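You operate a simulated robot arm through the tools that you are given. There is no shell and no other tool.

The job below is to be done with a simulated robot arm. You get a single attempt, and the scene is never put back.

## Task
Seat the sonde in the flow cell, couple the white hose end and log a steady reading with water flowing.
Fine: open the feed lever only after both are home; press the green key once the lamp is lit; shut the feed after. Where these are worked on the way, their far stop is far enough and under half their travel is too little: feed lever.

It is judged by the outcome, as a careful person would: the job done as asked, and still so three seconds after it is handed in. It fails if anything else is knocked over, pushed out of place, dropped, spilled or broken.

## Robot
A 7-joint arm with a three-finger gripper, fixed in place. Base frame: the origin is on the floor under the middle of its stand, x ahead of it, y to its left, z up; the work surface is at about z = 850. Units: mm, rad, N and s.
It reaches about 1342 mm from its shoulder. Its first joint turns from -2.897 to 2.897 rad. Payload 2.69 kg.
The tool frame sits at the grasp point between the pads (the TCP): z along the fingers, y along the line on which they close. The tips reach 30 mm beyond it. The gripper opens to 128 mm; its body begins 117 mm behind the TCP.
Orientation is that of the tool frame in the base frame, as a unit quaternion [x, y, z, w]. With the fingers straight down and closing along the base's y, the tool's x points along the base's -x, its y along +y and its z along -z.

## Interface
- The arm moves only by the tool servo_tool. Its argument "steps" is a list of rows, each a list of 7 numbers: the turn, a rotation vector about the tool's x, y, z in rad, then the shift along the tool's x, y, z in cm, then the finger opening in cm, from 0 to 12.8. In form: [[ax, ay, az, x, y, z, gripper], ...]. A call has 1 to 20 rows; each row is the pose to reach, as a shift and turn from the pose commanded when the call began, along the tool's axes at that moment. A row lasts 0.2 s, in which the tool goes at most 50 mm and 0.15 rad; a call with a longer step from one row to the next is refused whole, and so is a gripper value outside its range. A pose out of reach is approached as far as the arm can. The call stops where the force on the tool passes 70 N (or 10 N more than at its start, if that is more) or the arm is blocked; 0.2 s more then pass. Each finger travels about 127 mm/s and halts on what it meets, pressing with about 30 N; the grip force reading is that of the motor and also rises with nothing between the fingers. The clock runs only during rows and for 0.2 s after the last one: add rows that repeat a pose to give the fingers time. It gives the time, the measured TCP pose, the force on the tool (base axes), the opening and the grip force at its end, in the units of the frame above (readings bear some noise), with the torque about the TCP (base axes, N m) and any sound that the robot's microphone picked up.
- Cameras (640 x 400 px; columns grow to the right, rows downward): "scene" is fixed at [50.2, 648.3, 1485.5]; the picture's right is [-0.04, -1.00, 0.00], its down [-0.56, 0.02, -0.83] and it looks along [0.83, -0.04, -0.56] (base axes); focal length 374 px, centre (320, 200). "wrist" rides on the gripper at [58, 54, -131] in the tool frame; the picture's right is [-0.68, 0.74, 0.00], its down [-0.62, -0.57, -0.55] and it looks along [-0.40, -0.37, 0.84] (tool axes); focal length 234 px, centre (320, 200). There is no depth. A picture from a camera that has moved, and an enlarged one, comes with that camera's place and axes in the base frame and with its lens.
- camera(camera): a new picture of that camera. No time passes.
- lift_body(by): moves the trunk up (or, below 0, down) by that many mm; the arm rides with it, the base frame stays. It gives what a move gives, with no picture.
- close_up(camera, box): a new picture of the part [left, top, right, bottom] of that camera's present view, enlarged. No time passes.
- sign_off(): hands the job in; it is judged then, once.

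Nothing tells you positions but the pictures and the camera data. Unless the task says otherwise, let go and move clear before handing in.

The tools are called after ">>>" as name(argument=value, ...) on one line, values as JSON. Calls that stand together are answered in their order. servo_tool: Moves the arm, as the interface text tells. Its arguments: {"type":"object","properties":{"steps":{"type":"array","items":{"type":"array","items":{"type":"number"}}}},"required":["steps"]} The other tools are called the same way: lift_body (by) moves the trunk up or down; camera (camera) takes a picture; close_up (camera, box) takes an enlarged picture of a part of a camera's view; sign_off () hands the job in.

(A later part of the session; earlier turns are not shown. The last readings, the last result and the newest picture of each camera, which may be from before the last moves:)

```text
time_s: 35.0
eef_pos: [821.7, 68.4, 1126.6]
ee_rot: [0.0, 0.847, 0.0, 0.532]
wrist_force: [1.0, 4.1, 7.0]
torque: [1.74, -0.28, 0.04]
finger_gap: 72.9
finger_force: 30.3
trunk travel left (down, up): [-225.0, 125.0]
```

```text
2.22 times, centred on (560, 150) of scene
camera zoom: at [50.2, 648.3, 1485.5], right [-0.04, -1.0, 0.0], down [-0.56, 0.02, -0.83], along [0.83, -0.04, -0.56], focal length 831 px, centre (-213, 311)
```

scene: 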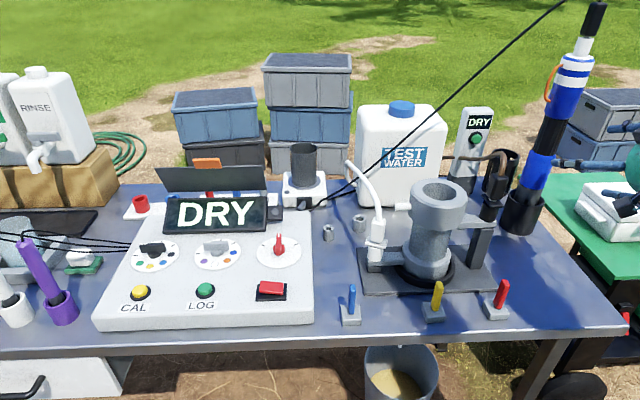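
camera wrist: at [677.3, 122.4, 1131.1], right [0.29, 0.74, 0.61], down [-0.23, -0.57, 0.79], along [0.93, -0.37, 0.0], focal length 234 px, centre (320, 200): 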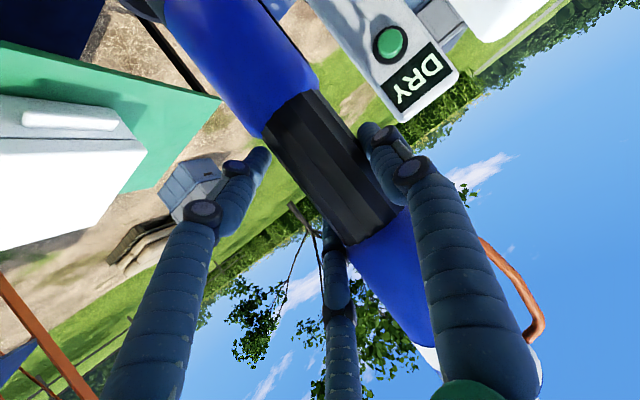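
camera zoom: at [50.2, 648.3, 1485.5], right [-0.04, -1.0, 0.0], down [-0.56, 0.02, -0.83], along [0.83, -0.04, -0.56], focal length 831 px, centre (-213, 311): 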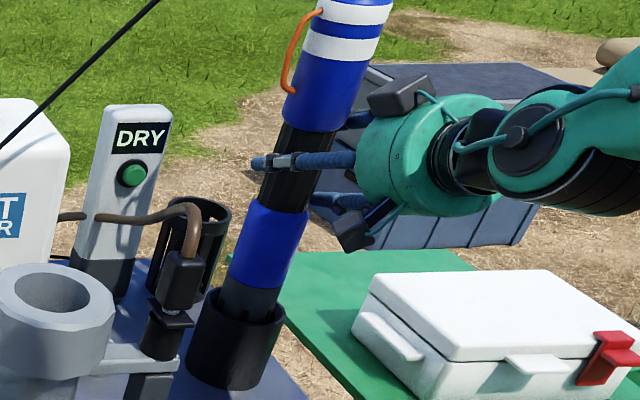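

The readings suggest the upper finger landed on the blue shoulder rather than the waist, because there is a 1.7 N·m twist. I'll reopen, shift 6 mm lower and 4 mm right so that all three fingers land on the waist, then close again.

>>> servo_tool(steps=[[0, 0, 0, 0, 0, 0, 9.0], [0, 0, 0, 0, 0, 0, 11.0], [0, 0, 0, 0, 0, 0, 12.8], [0, 0, 0, 0, 0, 0, 12.8], [0, 0, 0, 0.59, -0.44, 0.29, 12.8], [0, 0, 0, 0.59, -0.44, 0.29, 12.8]])

>>> camera(camera="wrist")

>>> close_up(camera="scene", box=[480, 60, 640, 240])

```text
time_s: 36.4
eef_pos: [820.8, 64.0, 1120.2]
ee_rot: [0.0, 0.847, -0.001, 0.531]
wrist_force: [-0.6, -0.1, -0.2]
torque: [0.01, -0.03, 0.02]
finger_gap: 127.9
finger_force: 0.0
trunk travel left (down, up): [-225.0, 125.0]
```

```text
taken
camera wrist: at [677.4, 117.7, 1124.4], right [0.29, 0.74, 0.61], down [-0.23, -0.57, 0.79], along [0.93, -0.37, 0.0], focal length 234 px, centre (320, 200)
```

wrist: 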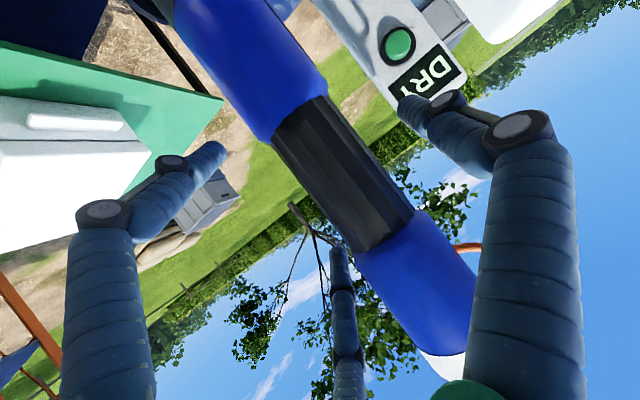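

```text
2.22 times, centred on (560, 150) of scene
camera zoom: at [50.2, 648.3, 1485.5], right [-0.04, -1.0, 0.0], down [-0.56, 0.02, -0.83], along [0.83, -0.04, -0.56], focal length 831 px, centre (-213, 311)
```

zoom: 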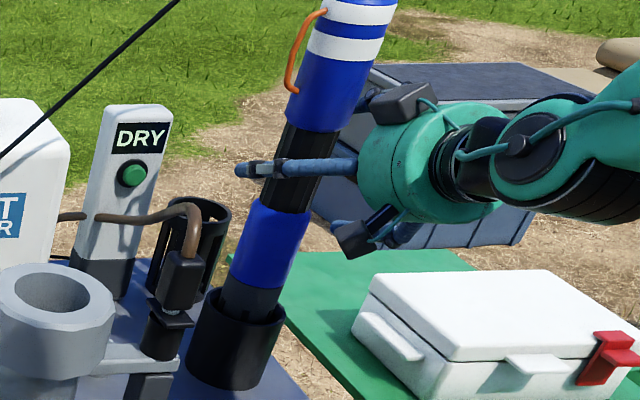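

>>> servo_tool(steps=[[0, 0, 0, 0, 0, 0, 11.0], [0, 0, 0, 0, 0, 0, 9.5], [0, 0, 0, 0, 0, 0, 8.5], [0, 0, 0, 0, 0, 0, 7.5], [0, 0, 0, 0, 0, 0, 7.5]])

>>> camera(camera="wrist")

```text
time_s: 37.6
eef_pos: [822.2, 66.4, 1119.4]
ee_rot: [0.001, 0.847, -0.001, 0.532]
wrist_force: [-0.5, 1.3, 0.7]
torque: [0.06, -0.04, 0.01]
finger_gap: 75.8
finger_force: 0.5
trunk travel left (down, up): [-225.0, 125.0]
```

```text
taken
camera wrist: at [677.5, 117.9, 1124.2], right [0.29, 0.74, 0.61], down [-0.23, -0.57, 0.79], along [0.93, -0.37, 0.0], focal length 234 px, centre (320, 200)
```

wrist: 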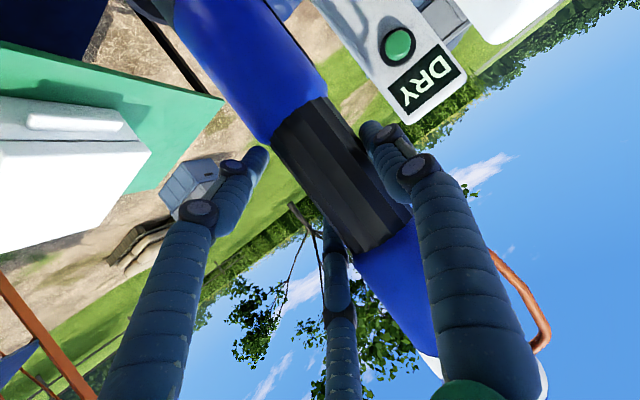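

>>> servo_tool(steps=[[0, 0, 0, 0, 0, 0, 6.8], [0, 0, 0, 0, 0, 0, 6.2], [0, 0, 0, 0, 0, 0, 5.6], [0, 0, 0, 0, 0, 0, 5.6]])

>>> camera(camera="wrist")

>>> close_up(camera="scene", box=[480, 60, 640, 240])

```text
time_s: 38.6
eef_pos: [820.6, 64.1, 1120.7]
ee_rot: [0.0, 0.847, 0.0, 0.532]
wrist_force: [-2.4, 3.8, 0.4]
torque: [1.17, 0.14, 0.14]
finger_gap: 69.8
finger_force: 30.1
trunk travel left (down, up): [-225.0, 125.0]
```

```text
taken
camera wrist: at [677.3, 118.0, 1124.1], right [0.29, 0.74, 0.61], down [-0.23, -0.57, 0.79], along [0.93, -0.37, 0.0], focal length 234 px, centre (320, 200)
```

wrist: 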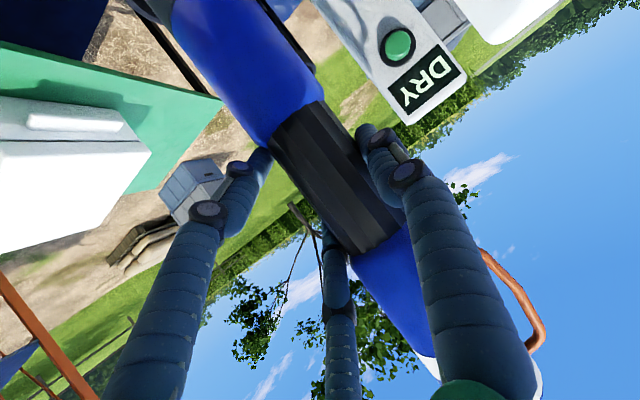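

```text
2.22 times, centred on (560, 150) of scene
camera zoom: at [50.2, 648.3, 1485.5], right [-0.04, -1.0, 0.0], down [-0.56, 0.02, -0.83], along [0.83, -0.04, -0.56], focal length 831 px, centre (-213, 311)
```

zoom: 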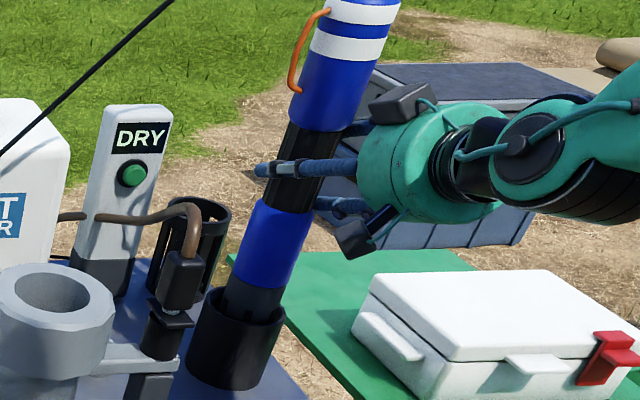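

>>> servo_tool(steps=[[0, 0, 0, 0, 0, 0, 8.0], [0, 0, 0, 0, 0, 0, 10.0], [0, 0, 0, 0, 0, 0, 11.5], [0, 0, 0, 0.54, 0.5, 0.26, 11.5], [0, 0, 0, 0.54, 0.5, 0.26, 11.5], [0, 0, 0, 0.54, 0.5, 0.26, 9.5], [0, 0, 0, 0.54, 0.5, 0.26, 8.0], [0, 0, 0, 0.54, 0.5, 0.26, 7.5], [0, 0, 0, 0.54, 0.5, 0.26, 7.5]])

>>> servo_tool(steps=[[0, 0, 0, 0, 0, 0, 7.0], [0, 0, 0, 0, 0, 0, 6.5], [0, 0, 0, 0, 0, 0, 6.0], [0, 0, 0, 0, 0, 0, 5.0], [0, 0, 0, 0, 0, 0, 4.0], [0, 0, 0, 0, 0, 0, 4.0]])

>>> camera(camera="wrist")

>>> close_up(camera="scene", box=[480, 60, 640, 240])

```text
time_s: 40.6
eef_pos: [822.2, 69.1, 1115.3]
ee_rot: [0.0, 0.847, 0.0, 0.532]
wrist_force: [0.5, -0.8, -0.2]
torque: [-0.04, 0.0, -0.03]
finger_gap: 75.5
finger_force: 0.3
trunk travel left (down, up): [-225.0, 125.0]
```

```text
time_s: 42.0
eef_pos: [821.0, 69.7, 1115.4]
ee_rot: [0.0, 0.847, -0.001, 0.532]
wrist_force: [-0.4, -8.2, 8.0]
torque: [-2.02, -0.04, -0.06]
finger_gap: 68.8
finger_force: 30.8
trunk travel left (down, up): [-225.0, 125.0]
```

```text
taken
camera wrist: at [677.6, 122.0, 1119.0], right [0.29, 0.74, 0.61], down [-0.23, -0.57, 0.79], along [0.93, -0.37, 0.0], focal length 234 px, centre (320, 200)
```

wrist: 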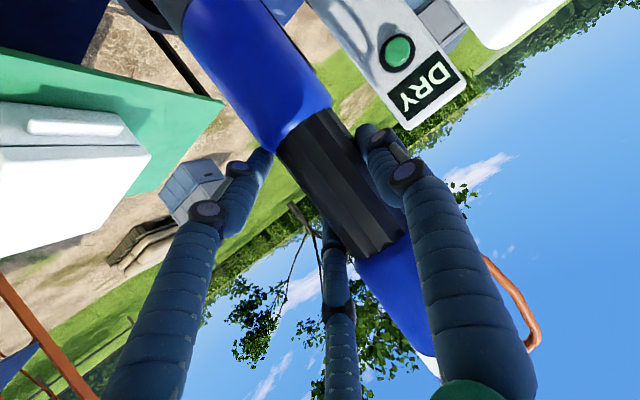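

```text
2.22 times, centred on (560, 150) of scene
camera zoom: at [50.2, 648.3, 1485.5], right [-0.04, -1.0, 0.0], down [-0.56, 0.02, -0.83], along [0.83, -0.04, -0.56], focal length 831 px, centre (-213, 311)
```

zoom: 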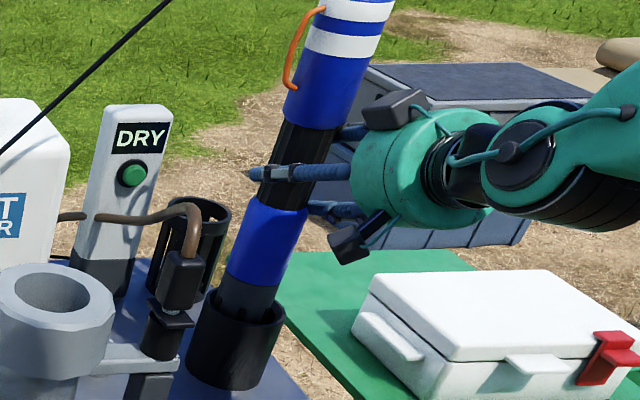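

The torque changed sign, so the balanced height lies between these two tries, at about z = 1118.5. I'll regrip there.

>>> servo_tool(steps=[[0, 0, 0, 0, 0, 0, 7.5], [0, 0, 0, 0, 0, 0, 9.5], [0, 0, 0, 0, 0, 0, 11.0], [0, 0, 0, 0, 0, 0, 11.0], [0, 0, 0, -0.3, -0.05, -0.14, 11.0], [0, 0, 0, -0.3, -0.05, -0.14, 11.0], [0, 0, 0, -0.3, -0.05, -0.14, 9.0], [0, 0, 0, -0.3, -0.05, -0.14, 7.5], [0, 0, 0, -0.3, -0.05, -0.14, 6.5], [0, 0, 0, -0.3, -0.05, -0.14, 5.0], [0, 0, 0, -0.3, -0.05, -0.14, 4.0], [0, 0, 0, -0.3, -0.05, -0.14, 4.0]])

>>> camera(camera="wrist")

>>> close_up(camera="scene", box=[480, 60, 640, 240])

```text
time_s: 44.6
eef_pos: [821.3, 68.1, 1118.9]
ee_rot: [0.0, 0.847, 0.0, 0.531]
wrist_force: [-2.3, 0.1, 4.2]
torque: [-0.48, 0.28, -0.03]
finger_gap: 68.3
finger_force: 30.3
trunk travel left (down, up): [-225.0, 125.0]
```

```text
taken
camera wrist: at [677.7, 121.9, 1121.7], right [0.29, 0.74, 0.61], down [-0.23, -0.57, 0.79], along [0.93, -0.37, 0.0], focal length 234 px, centre (320, 200)
```

wrist: 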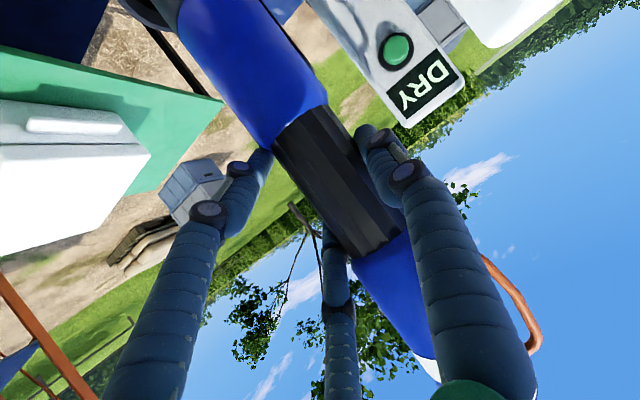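

```text
2.22 times, centred on (560, 150) of scene
camera zoom: at [50.2, 648.3, 1485.5], right [-0.04, -1.0, 0.0], down [-0.56, 0.02, -0.83], along [0.83, -0.04, -0.56], focal length 831 px, centre (-213, 311)
```

zoom: 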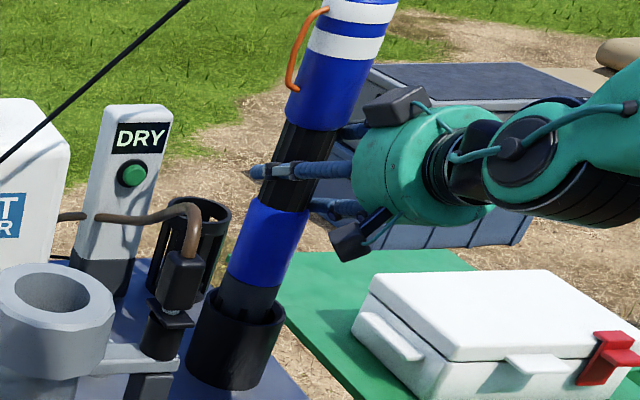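

The grip is now balanced, with almost no side force. I'll lift the sonde slowly straight up out of the holder and check.

>>> servo_tool(steps=[[0, 0, 0, -0.9, 0, -0.434, 4.0], [0, 0, 0, -1.8, 0, -0.868, 4.0], [0, 0, 0, -2.7, 0, -1.3, 4.0], [0, 0, 0, -3.6, 0, -1.736, 4.0], [0, 0, 0, -3.6, 0, -1.736, 4.0]])

>>> camera(camera="scene")

>>> close_up(camera="scene", box=[480, 60, 640, 240])

```text
time_s: 45.8
eef_pos: [821.8, 69.3, 1156.8]
ee_rot: [0.0, 0.848, 0.0, 0.531]
wrist_force: [-0.2, -0.7, -11.8]
torque: [-0.15, 0.12, 0.02]
finger_gap: 68.1
finger_force: 30.1
trunk travel left (down, up): [-225.0, 125.0]
```

```text
taken
```

scene: 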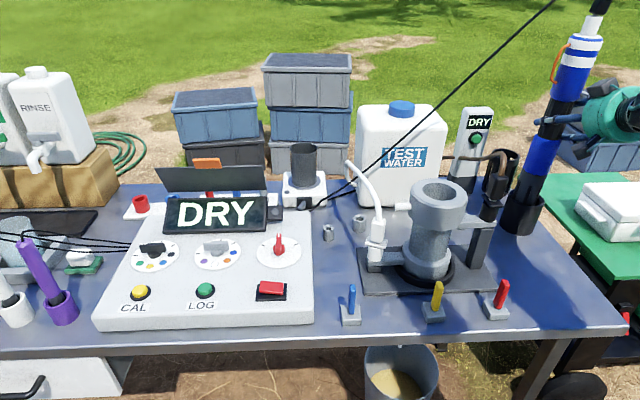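

```text
2.22 times, centred on (560, 150) of scene
camera zoom: at [50.2, 648.3, 1485.5], right [-0.04, -1.0, 0.0], down [-0.56, 0.02, -0.83], along [0.83, -0.04, -0.56], focal length 831 px, centre (-213, 311)
```

zoom: 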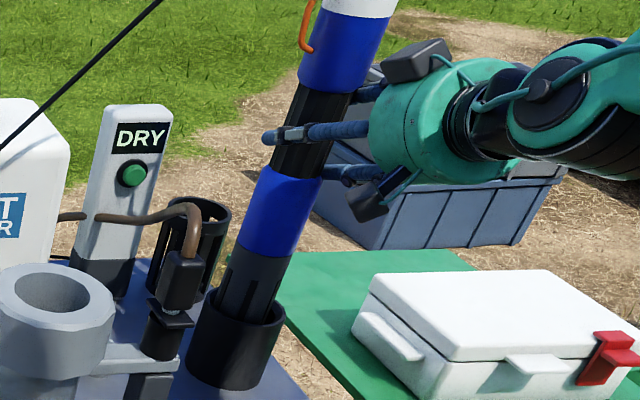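

>>> servo_tool(steps=[[0, 0, 0, -2.25, 0, -1.085, 4.0], [0, 0, 0, -5.0, 0, -2.4, 4.0], [0, 0, 0, -8.1, 0, -3.9, 4.0], [0, 0, 0, -11.2, 0, -5.4, 4.0], [0, 0, 0, -14.4, 0, -6.94, 4.0], [0, 0, 0, -17.1, 0, -8.25, 4.0], [0, 0, 0, -18.5, 0, -8.9, 4.0], [0, 0, 0, -18.5, 0, -8.9, 4.0]])

>>> camera(camera="scene")

>>> camera(camera="wrist")

```text
time_s: 47.6
eef_pos: [821.8, 70.3, 1361.5]
ee_rot: [-0.001, 0.847, 0.0, 0.532]
wrist_force: [-0.2, 0.4, -13.5]
torque: [-0.14, 0.11, -0.01]
finger_gap: 67.9
finger_force: 30.3
trunk travel left (down, up): [-225.0, 125.0]
```

```text
taken
```

scene: 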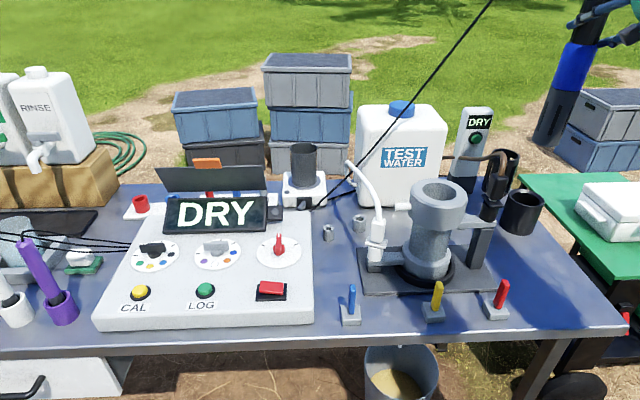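

```text
taken
camera wrist: at [678.5, 122.4, 1365.8], right [0.29, 0.74, 0.61], down [-0.23, -0.57, 0.79], along [0.93, -0.37, 0.0], focal length 234 px, centre (320, 200)
```

wrist: 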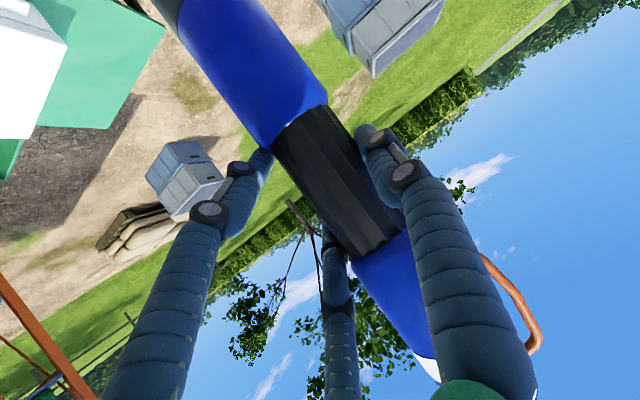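

The sonde is out of its holder, hanging vertical, with its bottom near z = 1100. I'll carry it across and hover over the flow cell, whose centre I put at about (671, 381) with the rim near z = 1070.

>>> servo_tool(steps=[[0, 0, 0, -0.9, 0.5, -0.5, 4.0], [0, 0, 0, -1.0, 3.0, -1.6, 4.0], [0, 0, 0, -0.3, 6.2, -3.2, 4.0], [0, 0, 0, 0.5, 9.4, -4.8, 4.0], [0, 0, 0, 1.3, 12.6, -6.4, 4.0], [0, 0, 0, 2.1, 15.8, -8.0, 4.0], [0, 0, 0, 2.9, 19.0, -9.6, 4.0], [0, 0, 0, 3.7, 22.2, -11.1, 4.0], [0, 0, 0, 4.4, 25.4, -12.6, 4.0], [0, 0, 0, 5.0, 28.2, -13.9, 4.0], [0, 0, 0, 5.3, 29.7, -14.44, 4.0], [0, 0, 0, 5.3, 29.7, -14.44, 4.0]])

>>> camera(camera="scene")

>>> camera(camera="wrist")

>>> close_up(camera="scene", box=[380, 100, 500, 250])

```text
time_s: 50.2
eef_pos: [670.6, 367.7, 1375.5]
ee_rot: [0.001, 0.847, -0.001, 0.531]
wrist_force: [0.0, 0.6, -11.6]
torque: [-0.17, 0.14, -0.01]
finger_gap: 67.9
finger_force: 30.0
trunk travel left (down, up): [-225.0, 125.0]
```

```text
taken
```

scene: 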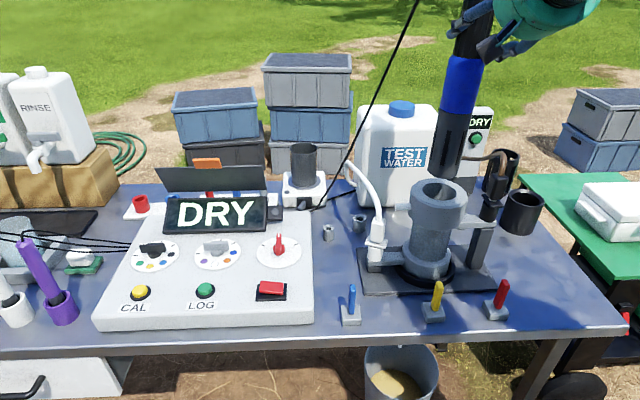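

```text
taken
camera wrist: at [525.4, 419.9, 1380.4], right [0.29, 0.74, 0.61], down [-0.23, -0.57, 0.79], along [0.93, -0.37, 0.0], focal length 234 px, centre (320, 200)
```

wrist: 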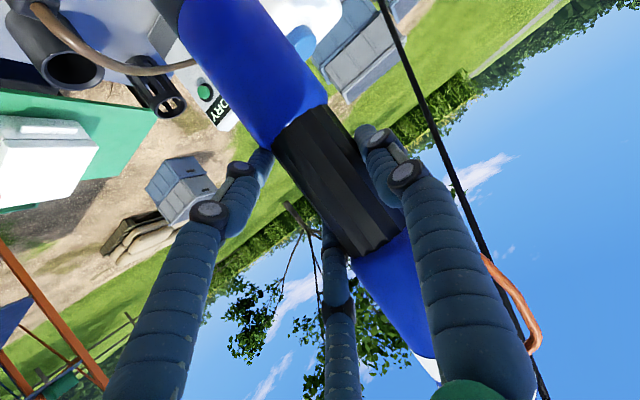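

```text
2.67 times, centred on (440, 175) of scene
camera zoom: at [50.2, 648.3, 1485.5], right [-0.04, -1.0, 0.0], down [-0.56, 0.02, -0.83], along [0.83, -0.04, -0.56], focal length 997 px, centre (0, 267)
```

zoom: 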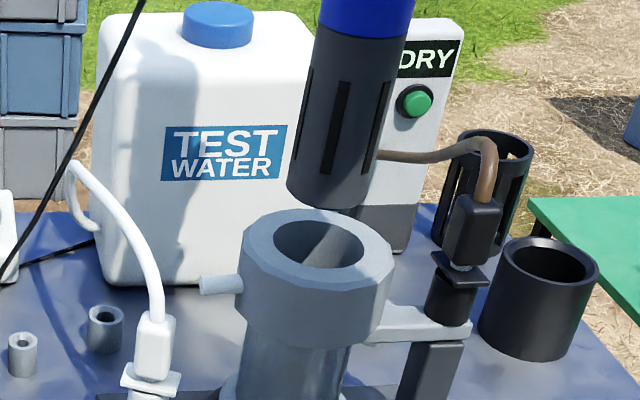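

>>> servo_tool(steps=[[0, 0, 0, 0.9, 0, 0.434, 4.0], [0, 0, 0, 1.8, 0, 0.868, 4.0], [0, 0, 0, 2.25, 0, 1.085, 4.0], [0, 0, 0, 2.25, 0, 1.085, 4.0]])

>>> close_up(camera="scene", box=[400, 140, 490, 240])

```text
time_s: 51.2
eef_pos: [668.9, 367.3, 1352.1]
ee_rot: [0.0, 0.847, -0.001, 0.531]
wrist_force: [0.2, 0.3, -12.2]
torque: [-0.16, 0.15, -0.03]
finger_gap: 68.0
finger_force: 29.7
trunk travel left (down, up): [-225.0, 125.0]
```

```text
4.00 times, centred on (445, 190) of scene
camera zoom: at [50.2, 648.3, 1485.5], right [-0.04, -1.0, 0.0], down [-0.56, 0.02, -0.83], along [0.83, -0.04, -0.56], focal length 1496 px, centre (-180, 240)
```

zoom: 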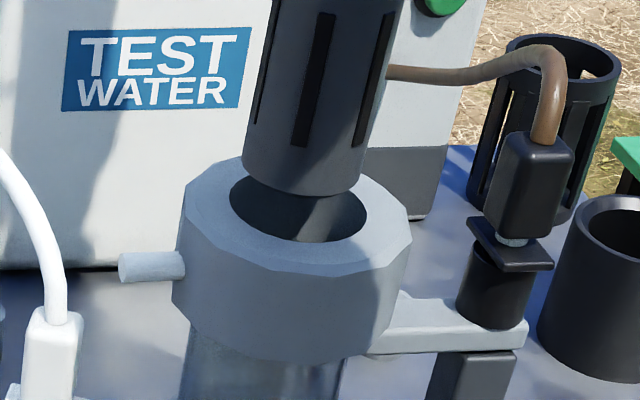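

>>> servo_tool(steps=[[0, 0, 0, 0.72, -0.15, 0.35, 4.0], [0, 0, 0, 1.26, -0.15, 0.61, 4.0], [0, 0, 0, 1.53, -0.15, 0.738, 4.0], [0, 0, 0, 1.53, -0.15, 0.738, 4.0]])

>>> close_up(camera="scene", box=[410, 160, 470, 225])

```text
time_s: 52.2
eef_pos: [669.4, 364.0, 1335.1]
ee_rot: [-0.001, 0.847, 0.0, 0.531]
wrist_force: [-1.3, -0.6, -12.6]
torque: [-0.2, 0.17, -0.03]
finger_gap: 68.0
finger_force: 29.9
trunk travel left (down, up): [-225.0, 125.0]
```

```text
6.15 times, centred on (440, 192) of scene
camera zoom: at [50.2, 648.3, 1485.5], right [-0.04, -1.0, 0.0], down [-0.56, 0.02, -0.83], along [0.83, -0.04, -0.56], focal length 2302 px, centre (-418, 246)
```

zoom: 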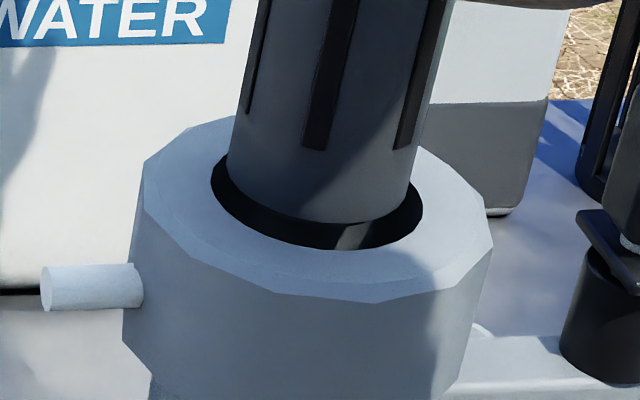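

>>> servo_tool(steps=[[0, 0, 0, 0.36, 0, 0.174, 4.0], [0, 0, 0, 0.72, 0, 0.347, 4.0], [0, 0, 0, 1.08, 0, 0.52, 4.0], [0, 0, 0, 1.08, 0, 0.52, 4.0]])

>>> close_up(camera="scene", box=[410, 160, 470, 225])

```text
time_s: 53.2
eef_pos: [668.5, 365.0, 1322.3]
ee_rot: [0.001, 0.847, -0.001, 0.532]
wrist_force: [-0.1, -0.1, -13.5]
torque: [-0.18, 0.16, 0.03]
finger_gap: 67.8
finger_force: 29.9
trunk travel left (down, up): [-225.0, 125.0]
```

```text
6.15 times, centred on (440, 192) of scene
camera zoom: at [50.2, 648.3, 1485.5], right [-0.04, -1.0, 0.0], down [-0.56, 0.02, -0.83], along [0.83, -0.04, -0.56], focal length 2302 px, centre (-418, 246)
```

zoom: 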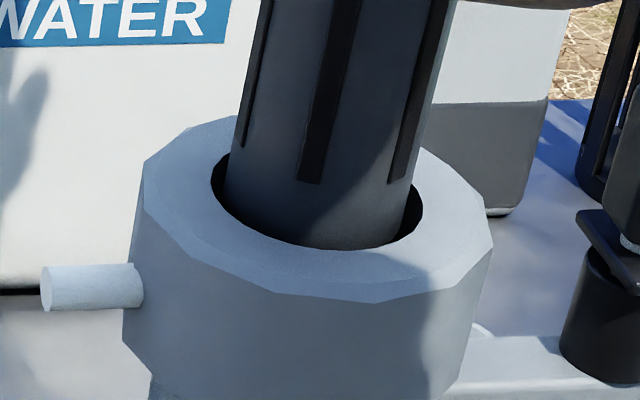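

The gaps on both sides look even and there is no contact force, so the tip has entered the bore. I'll keep lowering in small steps while watching the force.

>>> servo_tool(steps=[[0, 0, 0, 0.45, 0, 0.217, 4.0], [0, 0, 0, 0.9, 0, 0.434, 4.0], [0, 0, 0, 1.35, 0, 0.65, 4.0], [0, 0, 0, 1.8, 0, 0.868, 4.0], [0, 0, 0, 1.8, 0, 0.868, 4.0]])

>>> close_up(camera="scene", box=[400, 120, 490, 230])

```text
time_s: 54.4
eef_pos: [668.8, 365.1, 1303.8]
ee_rot: [0.0, 0.847, 0.0, 0.531]
wrist_force: [-1.3, 0.6, -12.3]
torque: [0.06, 0.54, 0.04]
finger_gap: 67.8
finger_force: 29.9
trunk travel left (down, up): [-225.0, 125.0]
```

```text
3.64 times, centred on (445, 175) of scene
camera zoom: at [50.2, 648.3, 1485.5], right [-0.04, -1.0, 0.0], down [-0.56, 0.02, -0.83], along [0.83, -0.04, -0.56], focal length 1360 px, centre (-134, 291)
```

zoom: 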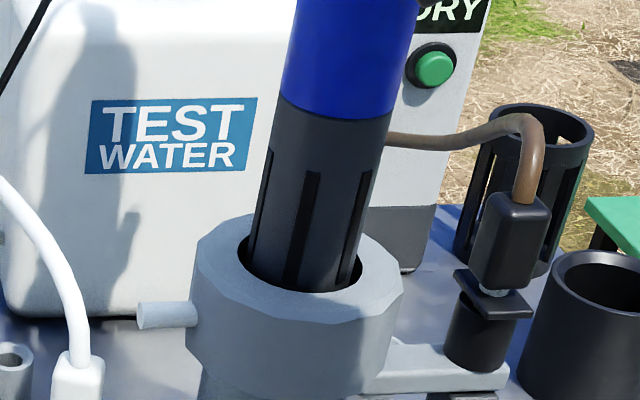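

>>> servo_tool(steps=[[0, 0, 0, 0.13, 0.1, -0.27, 4.0], [0, 0, 0, 0.13, 0.1, -0.27, 4.0], [0, 0, 0, 0.58, 0.1, -0.05, 4.0], [0, 0, 0, 1.03, 0.1, 0.164, 4.0], [0, 0, 0, 1.03, 0.1, 0.164, 4.0]])

```text
time_s: 55.6
eef_pos: [664.7, 365.0, 1294.0]
ee_rot: [0.0, 0.847, -0.001, 0.531]
wrist_force: [-0.6, 0.6, -12.4]
torque: [-0.17, 0.15, 0.0]
finger_gap: 67.9
finger_force: 29.1
trunk travel left (down, up): [-225.0, 125.0]
```

The light contact cleared after a 3 mm shift toward me. I'll continue lowering.

>>> servo_tool(steps=[[0, 0, 0, 0.63, 0, 0.304, 4.0], [0, 0, 0, 1.26, 0, 0.608, 4.0], [0, 0, 0, 1.89, 0, 0.911, 4.0], [0, 0, 0, 2.52, 0, 1.215, 4.0], [0, 0, 0, 2.7, 0, 1.302, 4.0], [0, 0, 0, 2.7, 0, 1.302, 4.0]])

>>> close_up(camera="scene", box=[400, 120, 490, 230])

```text
time_s: 57.0
eef_pos: [665.3, 365.4, 1262.8]
ee_rot: [0.0, 0.848, 0.0, 0.531]
wrist_force: [0.5, 0.3, -12.1]
torque: [-0.13, 0.15, 0.03]
finger_gap: 67.7
finger_force: 30.0
trunk travel left (down, up): [-225.0, 125.0]
```

```text
3.64 times, centred on (445, 175) of scene
camera zoom: at [50.2, 648.3, 1485.5], right [-0.04, -1.0, 0.0], down [-0.56, 0.02, -0.83], along [0.83, -0.04, -0.56], focal length 1360 px, centre (-134, 291)
```

zoom: 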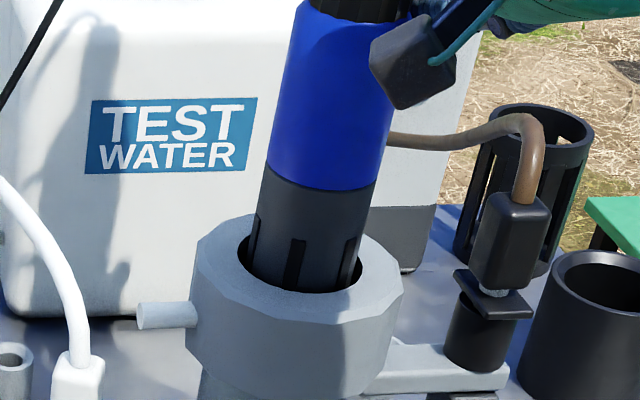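

>>> servo_tool(steps=[[0, 0, 0, 0.72, 0, 0.347, 4.0], [0, 0, 0, 1.44, 0, 0.694, 4.0], [0, 0, 0, 2.16, 0, 1.042, 4.0], [0, 0, 0, 2.88, 0, 1.389, 4.0], [0, 0, 0, 3.6, 0, 1.736, 4.0], [0, 0, 0, 4.32, 0, 2.083, 4.0], [0, 0, 0, 5.04, 0, 2.43, 4.0], [0, 0, 0, 5.4, 0, 2.604, 4.0], [0, 0, 0, 5.4, 0, 2.604, 4.0]])

>>> camera(camera="scene")

```text
time_s: 59.0
eef_pos: [664.7, 366.3, 1204.8]
ee_rot: [0.0, 0.847, -0.001, 0.532]
wrist_force: [0.4, 1.0, -12.2]
torque: [-0.17, 0.16, 0.02]
finger_gap: 67.7
finger_force: 29.8
trunk travel left (down, up): [-225.0, 125.0]
```

```text
taken
```

scene: 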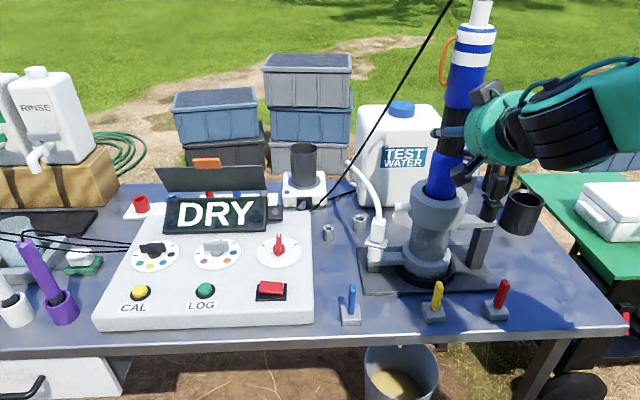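

>>> servo_tool(steps=[[0, 0, 0, 0.54, 0, 0.26, 4.0], [0, 0, 0, 1.08, 0, 0.52, 4.0], [0, 0, 0, 1.62, 0, 0.78, 4.0], [0, 0, 0, 2.16, 0, 1.042, 4.0], [0, 0, 0, 2.7, 0, 1.302, 4.0], [0, 0, 0, 2.7, 0, 1.302, 4.0]])

>>> close_up(camera="scene", box=[370, 80, 530, 300])

```text
time_s: 60.4
eef_pos: [664.7, 366.4, 1173.0]
ee_rot: [0.0, 0.847, 0.0, 0.531]
wrist_force: [-0.4, -0.3, -12.4]
torque: [-0.13, 0.1, 0.01]
finger_gap: 67.5
finger_force: 29.8
trunk travel left (down, up): [-225.0, 125.0]
```

```text
1.82 times, centred on (450, 190) of scene
camera zoom: at [50.2, 648.3, 1485.5], right [-0.04, -1.0, 0.0], down [-0.56, 0.02, -0.83], along [0.83, -0.04, -0.56], focal length 680 px, centre (84, 218)
```

zoom: 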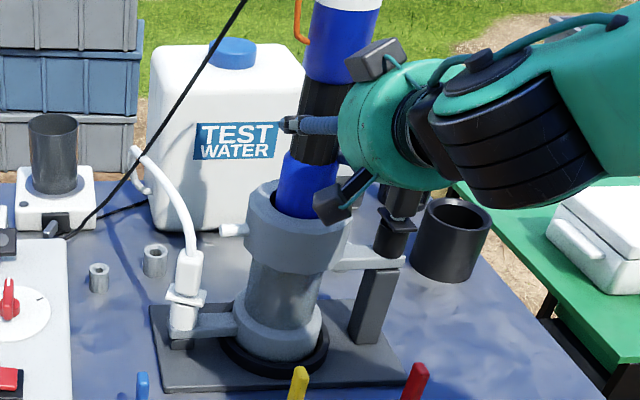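

>>> servo_tool(steps=[[0, 0, 0, 0.45, 0, 0.217, 4.0], [0, 0, 0, 0.9, 0, 0.434, 4.0], [0, 0, 0, 1.35, 0, 0.651, 4.0], [0, 0, 0, 1.35, 0, 0.651, 4.0]])

```text
time_s: 61.4
eef_pos: [666.1, 366.5, 1158.4]
ee_rot: [0.0, 0.847, -0.001, 0.531]
wrist_force: [0.3, -0.2, -12.7]
torque: [-0.16, 0.13, 0.01]
finger_gap: 67.7
finger_force: 29.5
trunk travel left (down, up): [-225.0, 125.0]
```

>>> servo_tool(steps=[[0, 0, 0, 0.36, 0, 0.174, 4.0], [0, 0, 0, 0.72, 0, 0.347, 4.0], [0, 0, 0, 1.08, 0, 0.521, 4.0], [0, 0, 0, 1.08, 0, 0.521, 4.0]])

>>> close_up(camera="scene", box=[390, 100, 510, 300])

```text
time_s: 62.4
eef_pos: [665.5, 366.7, 1148.5]
ee_rot: [0.0, 0.846, 0.0, 0.533]
wrist_force: [-0.5, -0.8, -2.8]
torque: [-0.5, 0.14, 0.01]
finger_gap: 67.6
finger_force: 30.1
trunk travel left (down, up): [-225.0, 125.0]
```

```text
2.00 times, centred on (450, 200) of scene
camera zoom: at [50.2, 648.3, 1485.5], right [-0.04, -1.0, 0.0], down [-0.56, 0.02, -0.83], along [0.83, -0.04, -0.56], focal length 748 px, centre (60, 200)
```

zoom: 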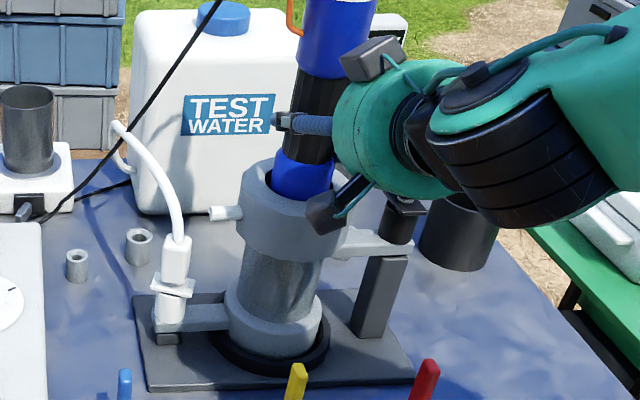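

>>> servo_tool(steps=[[0, 0, 0, 0.18, 0, 0.087, 4.0], [0, 0, 0, 0.36, 0, 0.174, 4.0], [0, 0, 0, 0.36, 0, 0.174, 4.0]])

>>> close_up(camera="scene", box=[400, 140, 490, 300])

```text
time_s: 63.2
eef_pos: [665.8, 366.8, 1147.5]
ee_rot: [0.0, 0.845, 0.002, 0.535]
wrist_force: [-0.7, -2.6, 29.7]
torque: [-1.16, 0.03, -0.08]
finger_gap: 67.7
finger_force: 30.1
trunk travel left (down, up): [-225.0, 125.0]
```

```text
2.50 times, centred on (445, 220) of scene
camera zoom: at [50.2, 648.3, 1485.5], right [-0.04, -1.0, 0.0], down [-0.56, 0.02, -0.83], along [0.83, -0.04, -0.56], focal length 935 px, centre (8, 150)
```

zoom: 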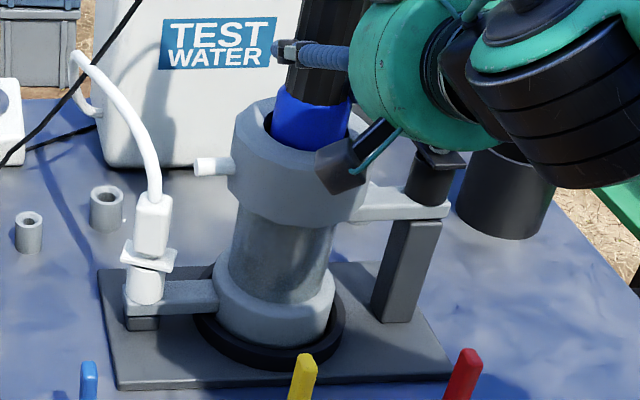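

The sonde reached a hard stop with its weight supported. I'll relieve the pressure, then release the grip gradually so it settles under its own weight.

>>> servo_tool(steps=[[0, 0, 0, -0.2, 0, -0.1, 4.0], [0, 0, 0, -0.36, 0, -0.174, 4.0], [0, 0, 0, -0.36, 0, -0.174, 4.0]])

>>> camera(camera="wrist")

>>> close_up(camera="scene", box=[400, 100, 500, 230])

```text
time_s: 64.0
eef_pos: [665.7, 364.5, 1148.3]
ee_rot: [0.001, 0.846, 0.0, 0.533]
wrist_force: [3.3, 2.9, 22.9]
torque: [0.63, -1.12, 0.1]
finger_gap: 67.8
finger_force: 29.6
trunk travel left (down, up): [-225.0, 125.0]
```

```text
taken
camera wrist: at [521.5, 418.6, 1151.7], right [0.29, 0.74, 0.61], down [-0.23, -0.57, 0.79], along [0.93, -0.37, 0.0], focal length 234 px, centre (320, 200)
```

wrist: 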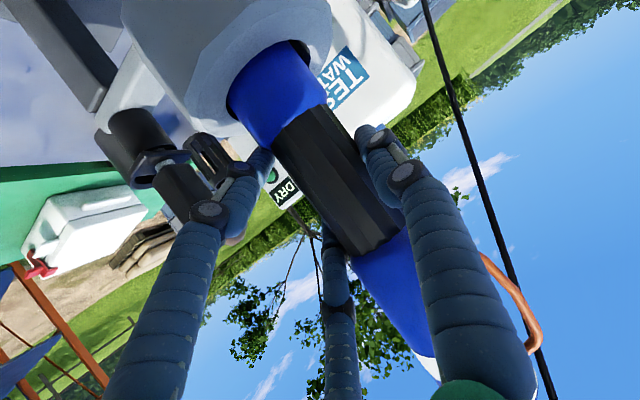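

```text
3.08 times, centred on (450, 165) of scene
camera zoom: at [50.2, 648.3, 1485.5], right [-0.04, -1.0, 0.0], down [-0.56, 0.02, -0.83], along [0.83, -0.04, -0.56], focal length 1151 px, centre (-80, 308)
```

zoom: 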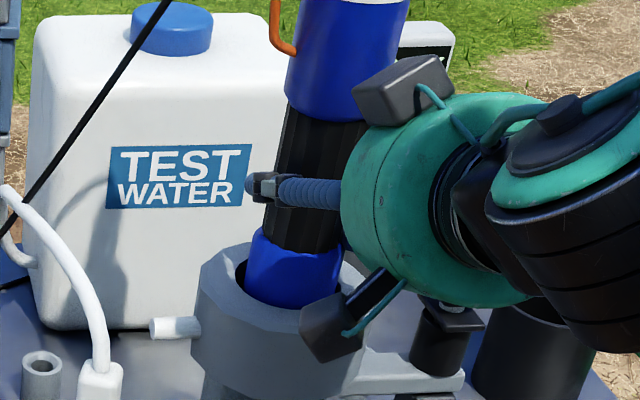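

>>> servo_tool(steps=[[0, 0, 0, -0.1, 0, -0.05, 4.0], [0, 0, 0, -0.2, 0, -0.1, 4.0], [0, 0, 0, -0.2, 0, -0.1, 4.0]])

```text
time_s: 64.8
eef_pos: [665.1, 364.9, 1148.8]
ee_rot: [0.0, 0.848, -0.001, 0.531]
wrist_force: [1.6, 6.6, 9.7]
torque: [1.37, -0.48, 0.05]
finger_gap: 68.0
finger_force: 30.3
trunk travel left (down, up): [-225.0, 125.0]
```

>>> servo_tool(steps=[[0, 0, 0, -0.1, 0, -0.05, 4.0], [0, 0, 0, -0.2, 0, -0.1, 4.0], [0, 0, 0, -0.2, 0, -0.1, 4.0]])

```text
time_s: 65.6
eef_pos: [664.7, 365.1, 1148.6]
ee_rot: [-0.001, 0.848, 0.0, 0.53]
wrist_force: [-0.3, 0.3, -9.8]
torque: [0.04, 0.27, -0.01]
finger_gap: 67.7
finger_force: 30.5
trunk travel left (down, up): [-225.0, 125.0]
```

>>> servo_tool(steps=[[0, 0, 0, 0, 0, 0, 6.9], [0, 0, 0, 0, 0, 0, 7.2], [0, 0, 0, 0, 0, 0, 7.8], [0, 0, 0, 0, 0, 0, 8.6], [0, 0, 0, 0, 0, 0, 9.4], [0, 0, 0, 0, 0, 0, 10.0], [0, 0, 0, 0, 0, 0, 10.0]])

>>> camera(camera="wrist")

>>> close_up(camera="scene", box=[400, 100, 500, 230])

```text
time_s: 67.2
eef_pos: [665.7, 366.0, 1150.3]
ee_rot: [0.0, 0.847, 0.0, 0.531]
wrist_force: [0.0, 0.7, -0.2]
torque: [0.04, -0.02, -0.01]
finger_gap: 100.1
finger_force: 0.1
trunk travel left (down, up): [-225.0, 125.0]
```

```text
taken
camera wrist: at [521.8, 418.7, 1155.1], right [0.29, 0.74, 0.61], down [-0.23, -0.57, 0.79], along [0.93, -0.37, 0.0], focal length 234 px, centre (320, 200)
```

wrist: 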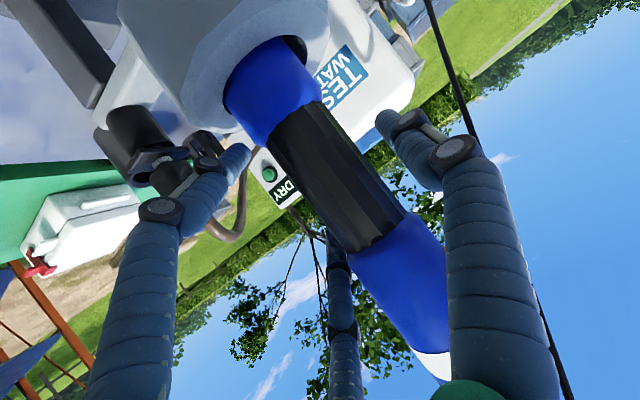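

```text
3.08 times, centred on (450, 165) of scene
camera zoom: at [50.2, 648.3, 1485.5], right [-0.04, -1.0, 0.0], down [-0.56, 0.02, -0.83], along [0.83, -0.04, -0.56], focal length 1151 px, centre (-80, 308)
```

zoom: 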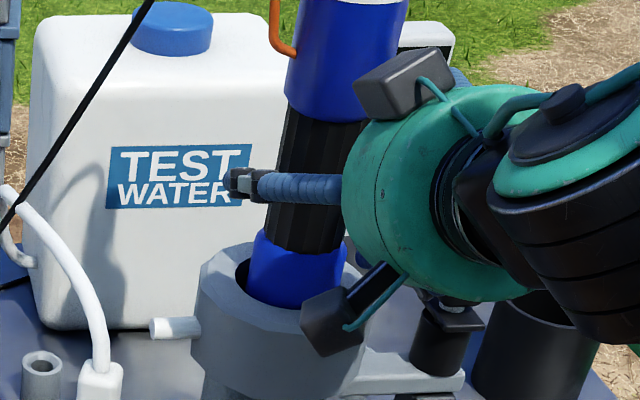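

>>> servo_tool(steps=[[0, 0, 0, 0, 0, -2.0, 10.0], [0, 0, 0, 0, 0, -4.5, 10.0], [0, 0, 0, 0, 0, -8.0, 10.0], [0, 0, 0, 0, 0, -12.0, 10.0], [0, 0, 0, 0, 0, -16.0, 10.0], [0, 0, 0, 0, 0, -16.0, 10.0]])

>>> camera(camera="wrist")

>>> camera(camera="scene")

>>> close_up(camera="scene", box=[360, 100, 520, 300])

```text
time_s: 68.6
eef_pos: [520.8, 365.4, 1220.1]
ee_rot: [0.001, 0.846, 0.0, 0.533]
wrist_force: [-0.5, -0.2, 0.3]
torque: [-0.02, -0.02, 0.01]
finger_gap: 99.8
finger_force: 0.1
trunk travel left (down, up): [-225.0, 125.0]
```

```text
taken
camera wrist: at [377.3, 418.4, 1224.4], right [0.29, 0.74, 0.61], down [-0.23, -0.57, 0.79], along [0.93, -0.37, 0.0], focal length 234 px, centre (320, 200)
```

wrist: 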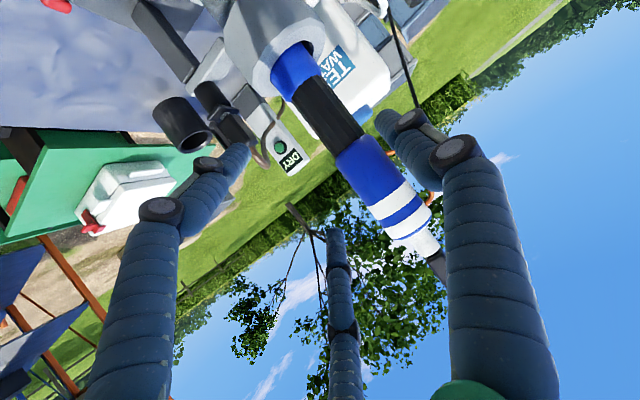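

```text
taken
```

scene: 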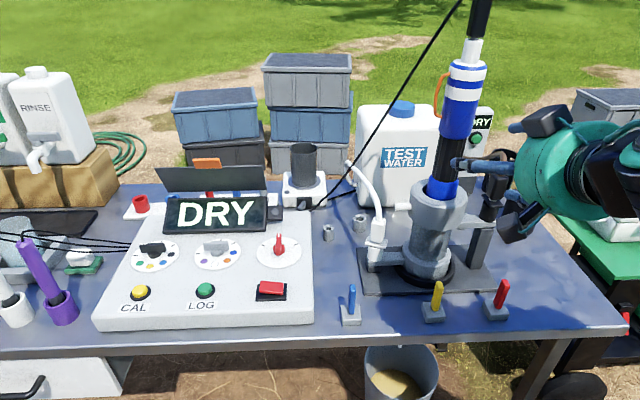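

```text
2.00 times, centred on (440, 200) of scene
camera zoom: at [50.2, 648.3, 1485.5], right [-0.04, -1.0, 0.0], down [-0.56, 0.02, -0.83], along [0.83, -0.04, -0.56], focal length 748 px, centre (80, 200)
```

zoom: 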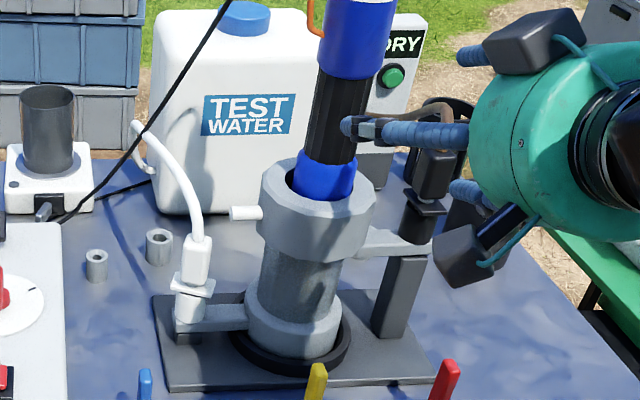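

Both the hose and the sonde are now home. Next is the feed lever: I'll bring the hand back to vertical and inspect the levers from the side to work out which one is the feed and how it swings.

>>> servo_tool(steps=[[0, 0.13, 0, -0.4, 1.5, -0.9, 9.0], [0, 0.27, 0, -0.9, 3.5, -1.8, 7.0], [0, 0.41, 0, -1.4, 6.0, -2.6, 5.0], [0, 0.55, 0, -2.0, 9.0, -3.3, 3.0], [0, 0.69, 0, -2.5, 11.5, -3.5, 2.0], [0, 0.83, 0, -2.74, 13.5, -3.54, 1.0], [0, 0.97, 0, -2.74, 15.0, -3.54, 0.5], [0, 1.121, 0, -2.74, 15.0, -3.54, 0.0], [0, 1.121, 0, -2.74, 15.0, -3.54, 0.0]])

>>> camera(camera="wrist")

>>> camera(camera="scene")

```text
refused: row 8 steps farther than a row can; nothing moved
```

```text
taken
camera wrist: at [377.3, 418.4, 1224.4], right [0.29, 0.74, 0.61], down [-0.23, -0.57, 0.79], along [0.93, -0.37, 0.0], focal length 234 px, centre (320, 200)
```

wrist: 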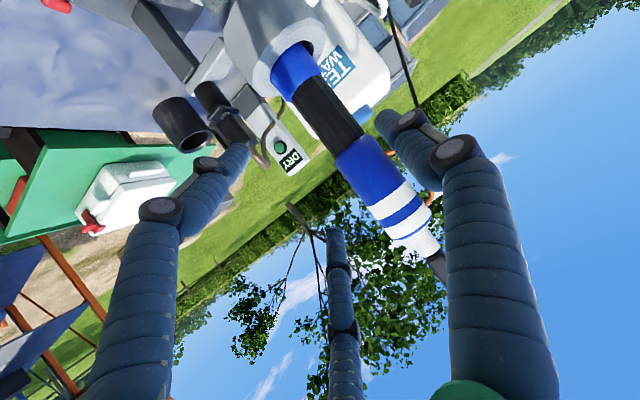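

```text
taken
```

scene: 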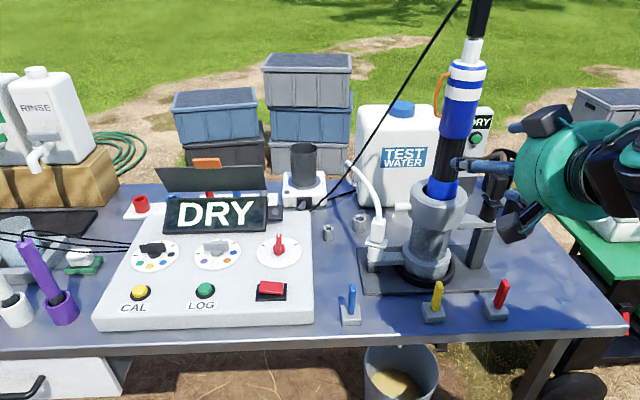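

>>> servo_tool(steps=[[0, 0.13, 0, -0.4, 1.5, -0.9, 9.0], [0, 0.27, 0, -0.9, 3.5, -1.8, 7.0], [0, 0.41, 0, -1.4, 6.0, -2.6, 5.0], [0, 0.55, 0, -2.0, 9.0, -3.3, 3.0], [0, 0.69, 0, -2.5, 11.5, -3.5, 2.0], [0, 0.83, 0, -2.74, 13.5, -3.54, 1.0], [0, 0.97, 0, -2.74, 15.0, -3.54, 0.5], [0, 1.1, 0, -2.74, 15.0, -3.54, 0.0], [0, 1.121, 0, -2.74, 15.0, -3.54, 0.0]])

>>> camera(camera="wrist")

>>> camera(camera="scene")

```text
time_s: 70.6
eef_pos: [501.6, 515.1, 1262.5]
ee_rot: [0.001, 1.0, 0.001, -0.001]
wrist_force: [0.2, -0.4, 0.2]
torque: [0.02, 0.05, -0.03]
finger_gap: 2.1
finger_force: 29.8
trunk travel left (down, up): [-225.0, 125.0]
```

```text
taken
camera wrist: at [443.2, 568.3, 1392.2], right [0.68, 0.74, 0.0], down [0.62, -0.57, 0.55], along [0.4, -0.37, -0.84], focal length 234 px, centre (320, 200)
```

wrist: 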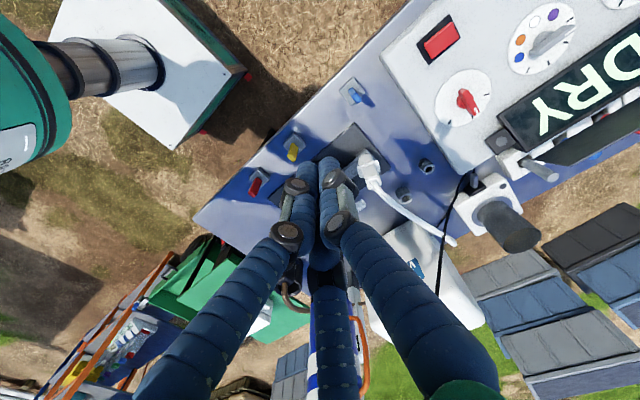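

```text
taken
```

scene: 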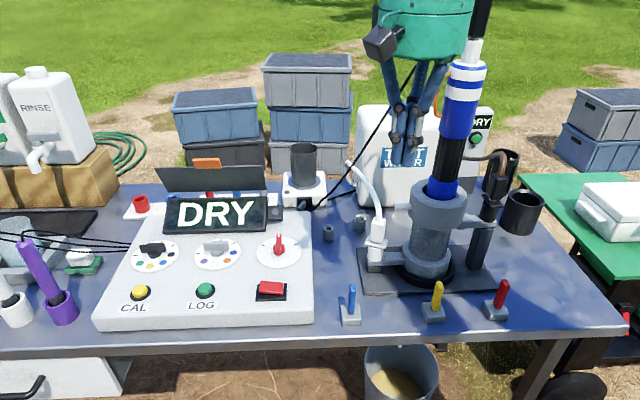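

>>> servo_tool(steps=[[0, 0, 0.13, -0.8, 2.0, 3.9, 0.0], [0, 0, 0.27, -1.6, 4.0, 7.8, 0.0], [0, 0, 0.4, -2.4, 6.0, 11.7, 0.0], [0, 0, 0.53, -3.2, 8.0, 15.6, 0.0], [0, 0, 0.67, -4.0, 10.0, 19.5, 0.0], [0, 0, 0.8, -4.6, 11.5, 23.2, 0.0], [0, 0, 0.8, -4.6, 11.5, 23.2, 0.0]])

>>> camera(camera="wrist")

```text
time_s: 72.2
eef_pos: [546.3, 630.5, 1028.1]
ee_rot: [0.39, 0.921, 0.0, -0.001]
wrist_force: [-0.5, 0.2, -0.2]
torque: [-0.06, 0.04, 0.05]
finger_gap: 2.2
finger_force: 29.8
trunk travel left (down, up): [-225.0, 125.0]
```

```text
taken
camera wrist: at [544.6, 709.5, 1159.0], right [1.0, 0.03, 0.0], down [0.02, -0.84, 0.55], along [0.01, -0.55, -0.84], focal length 234 px, centre (320, 200)
```

wrist: 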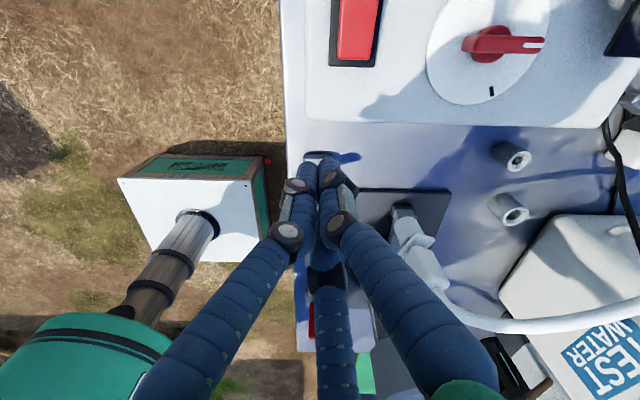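

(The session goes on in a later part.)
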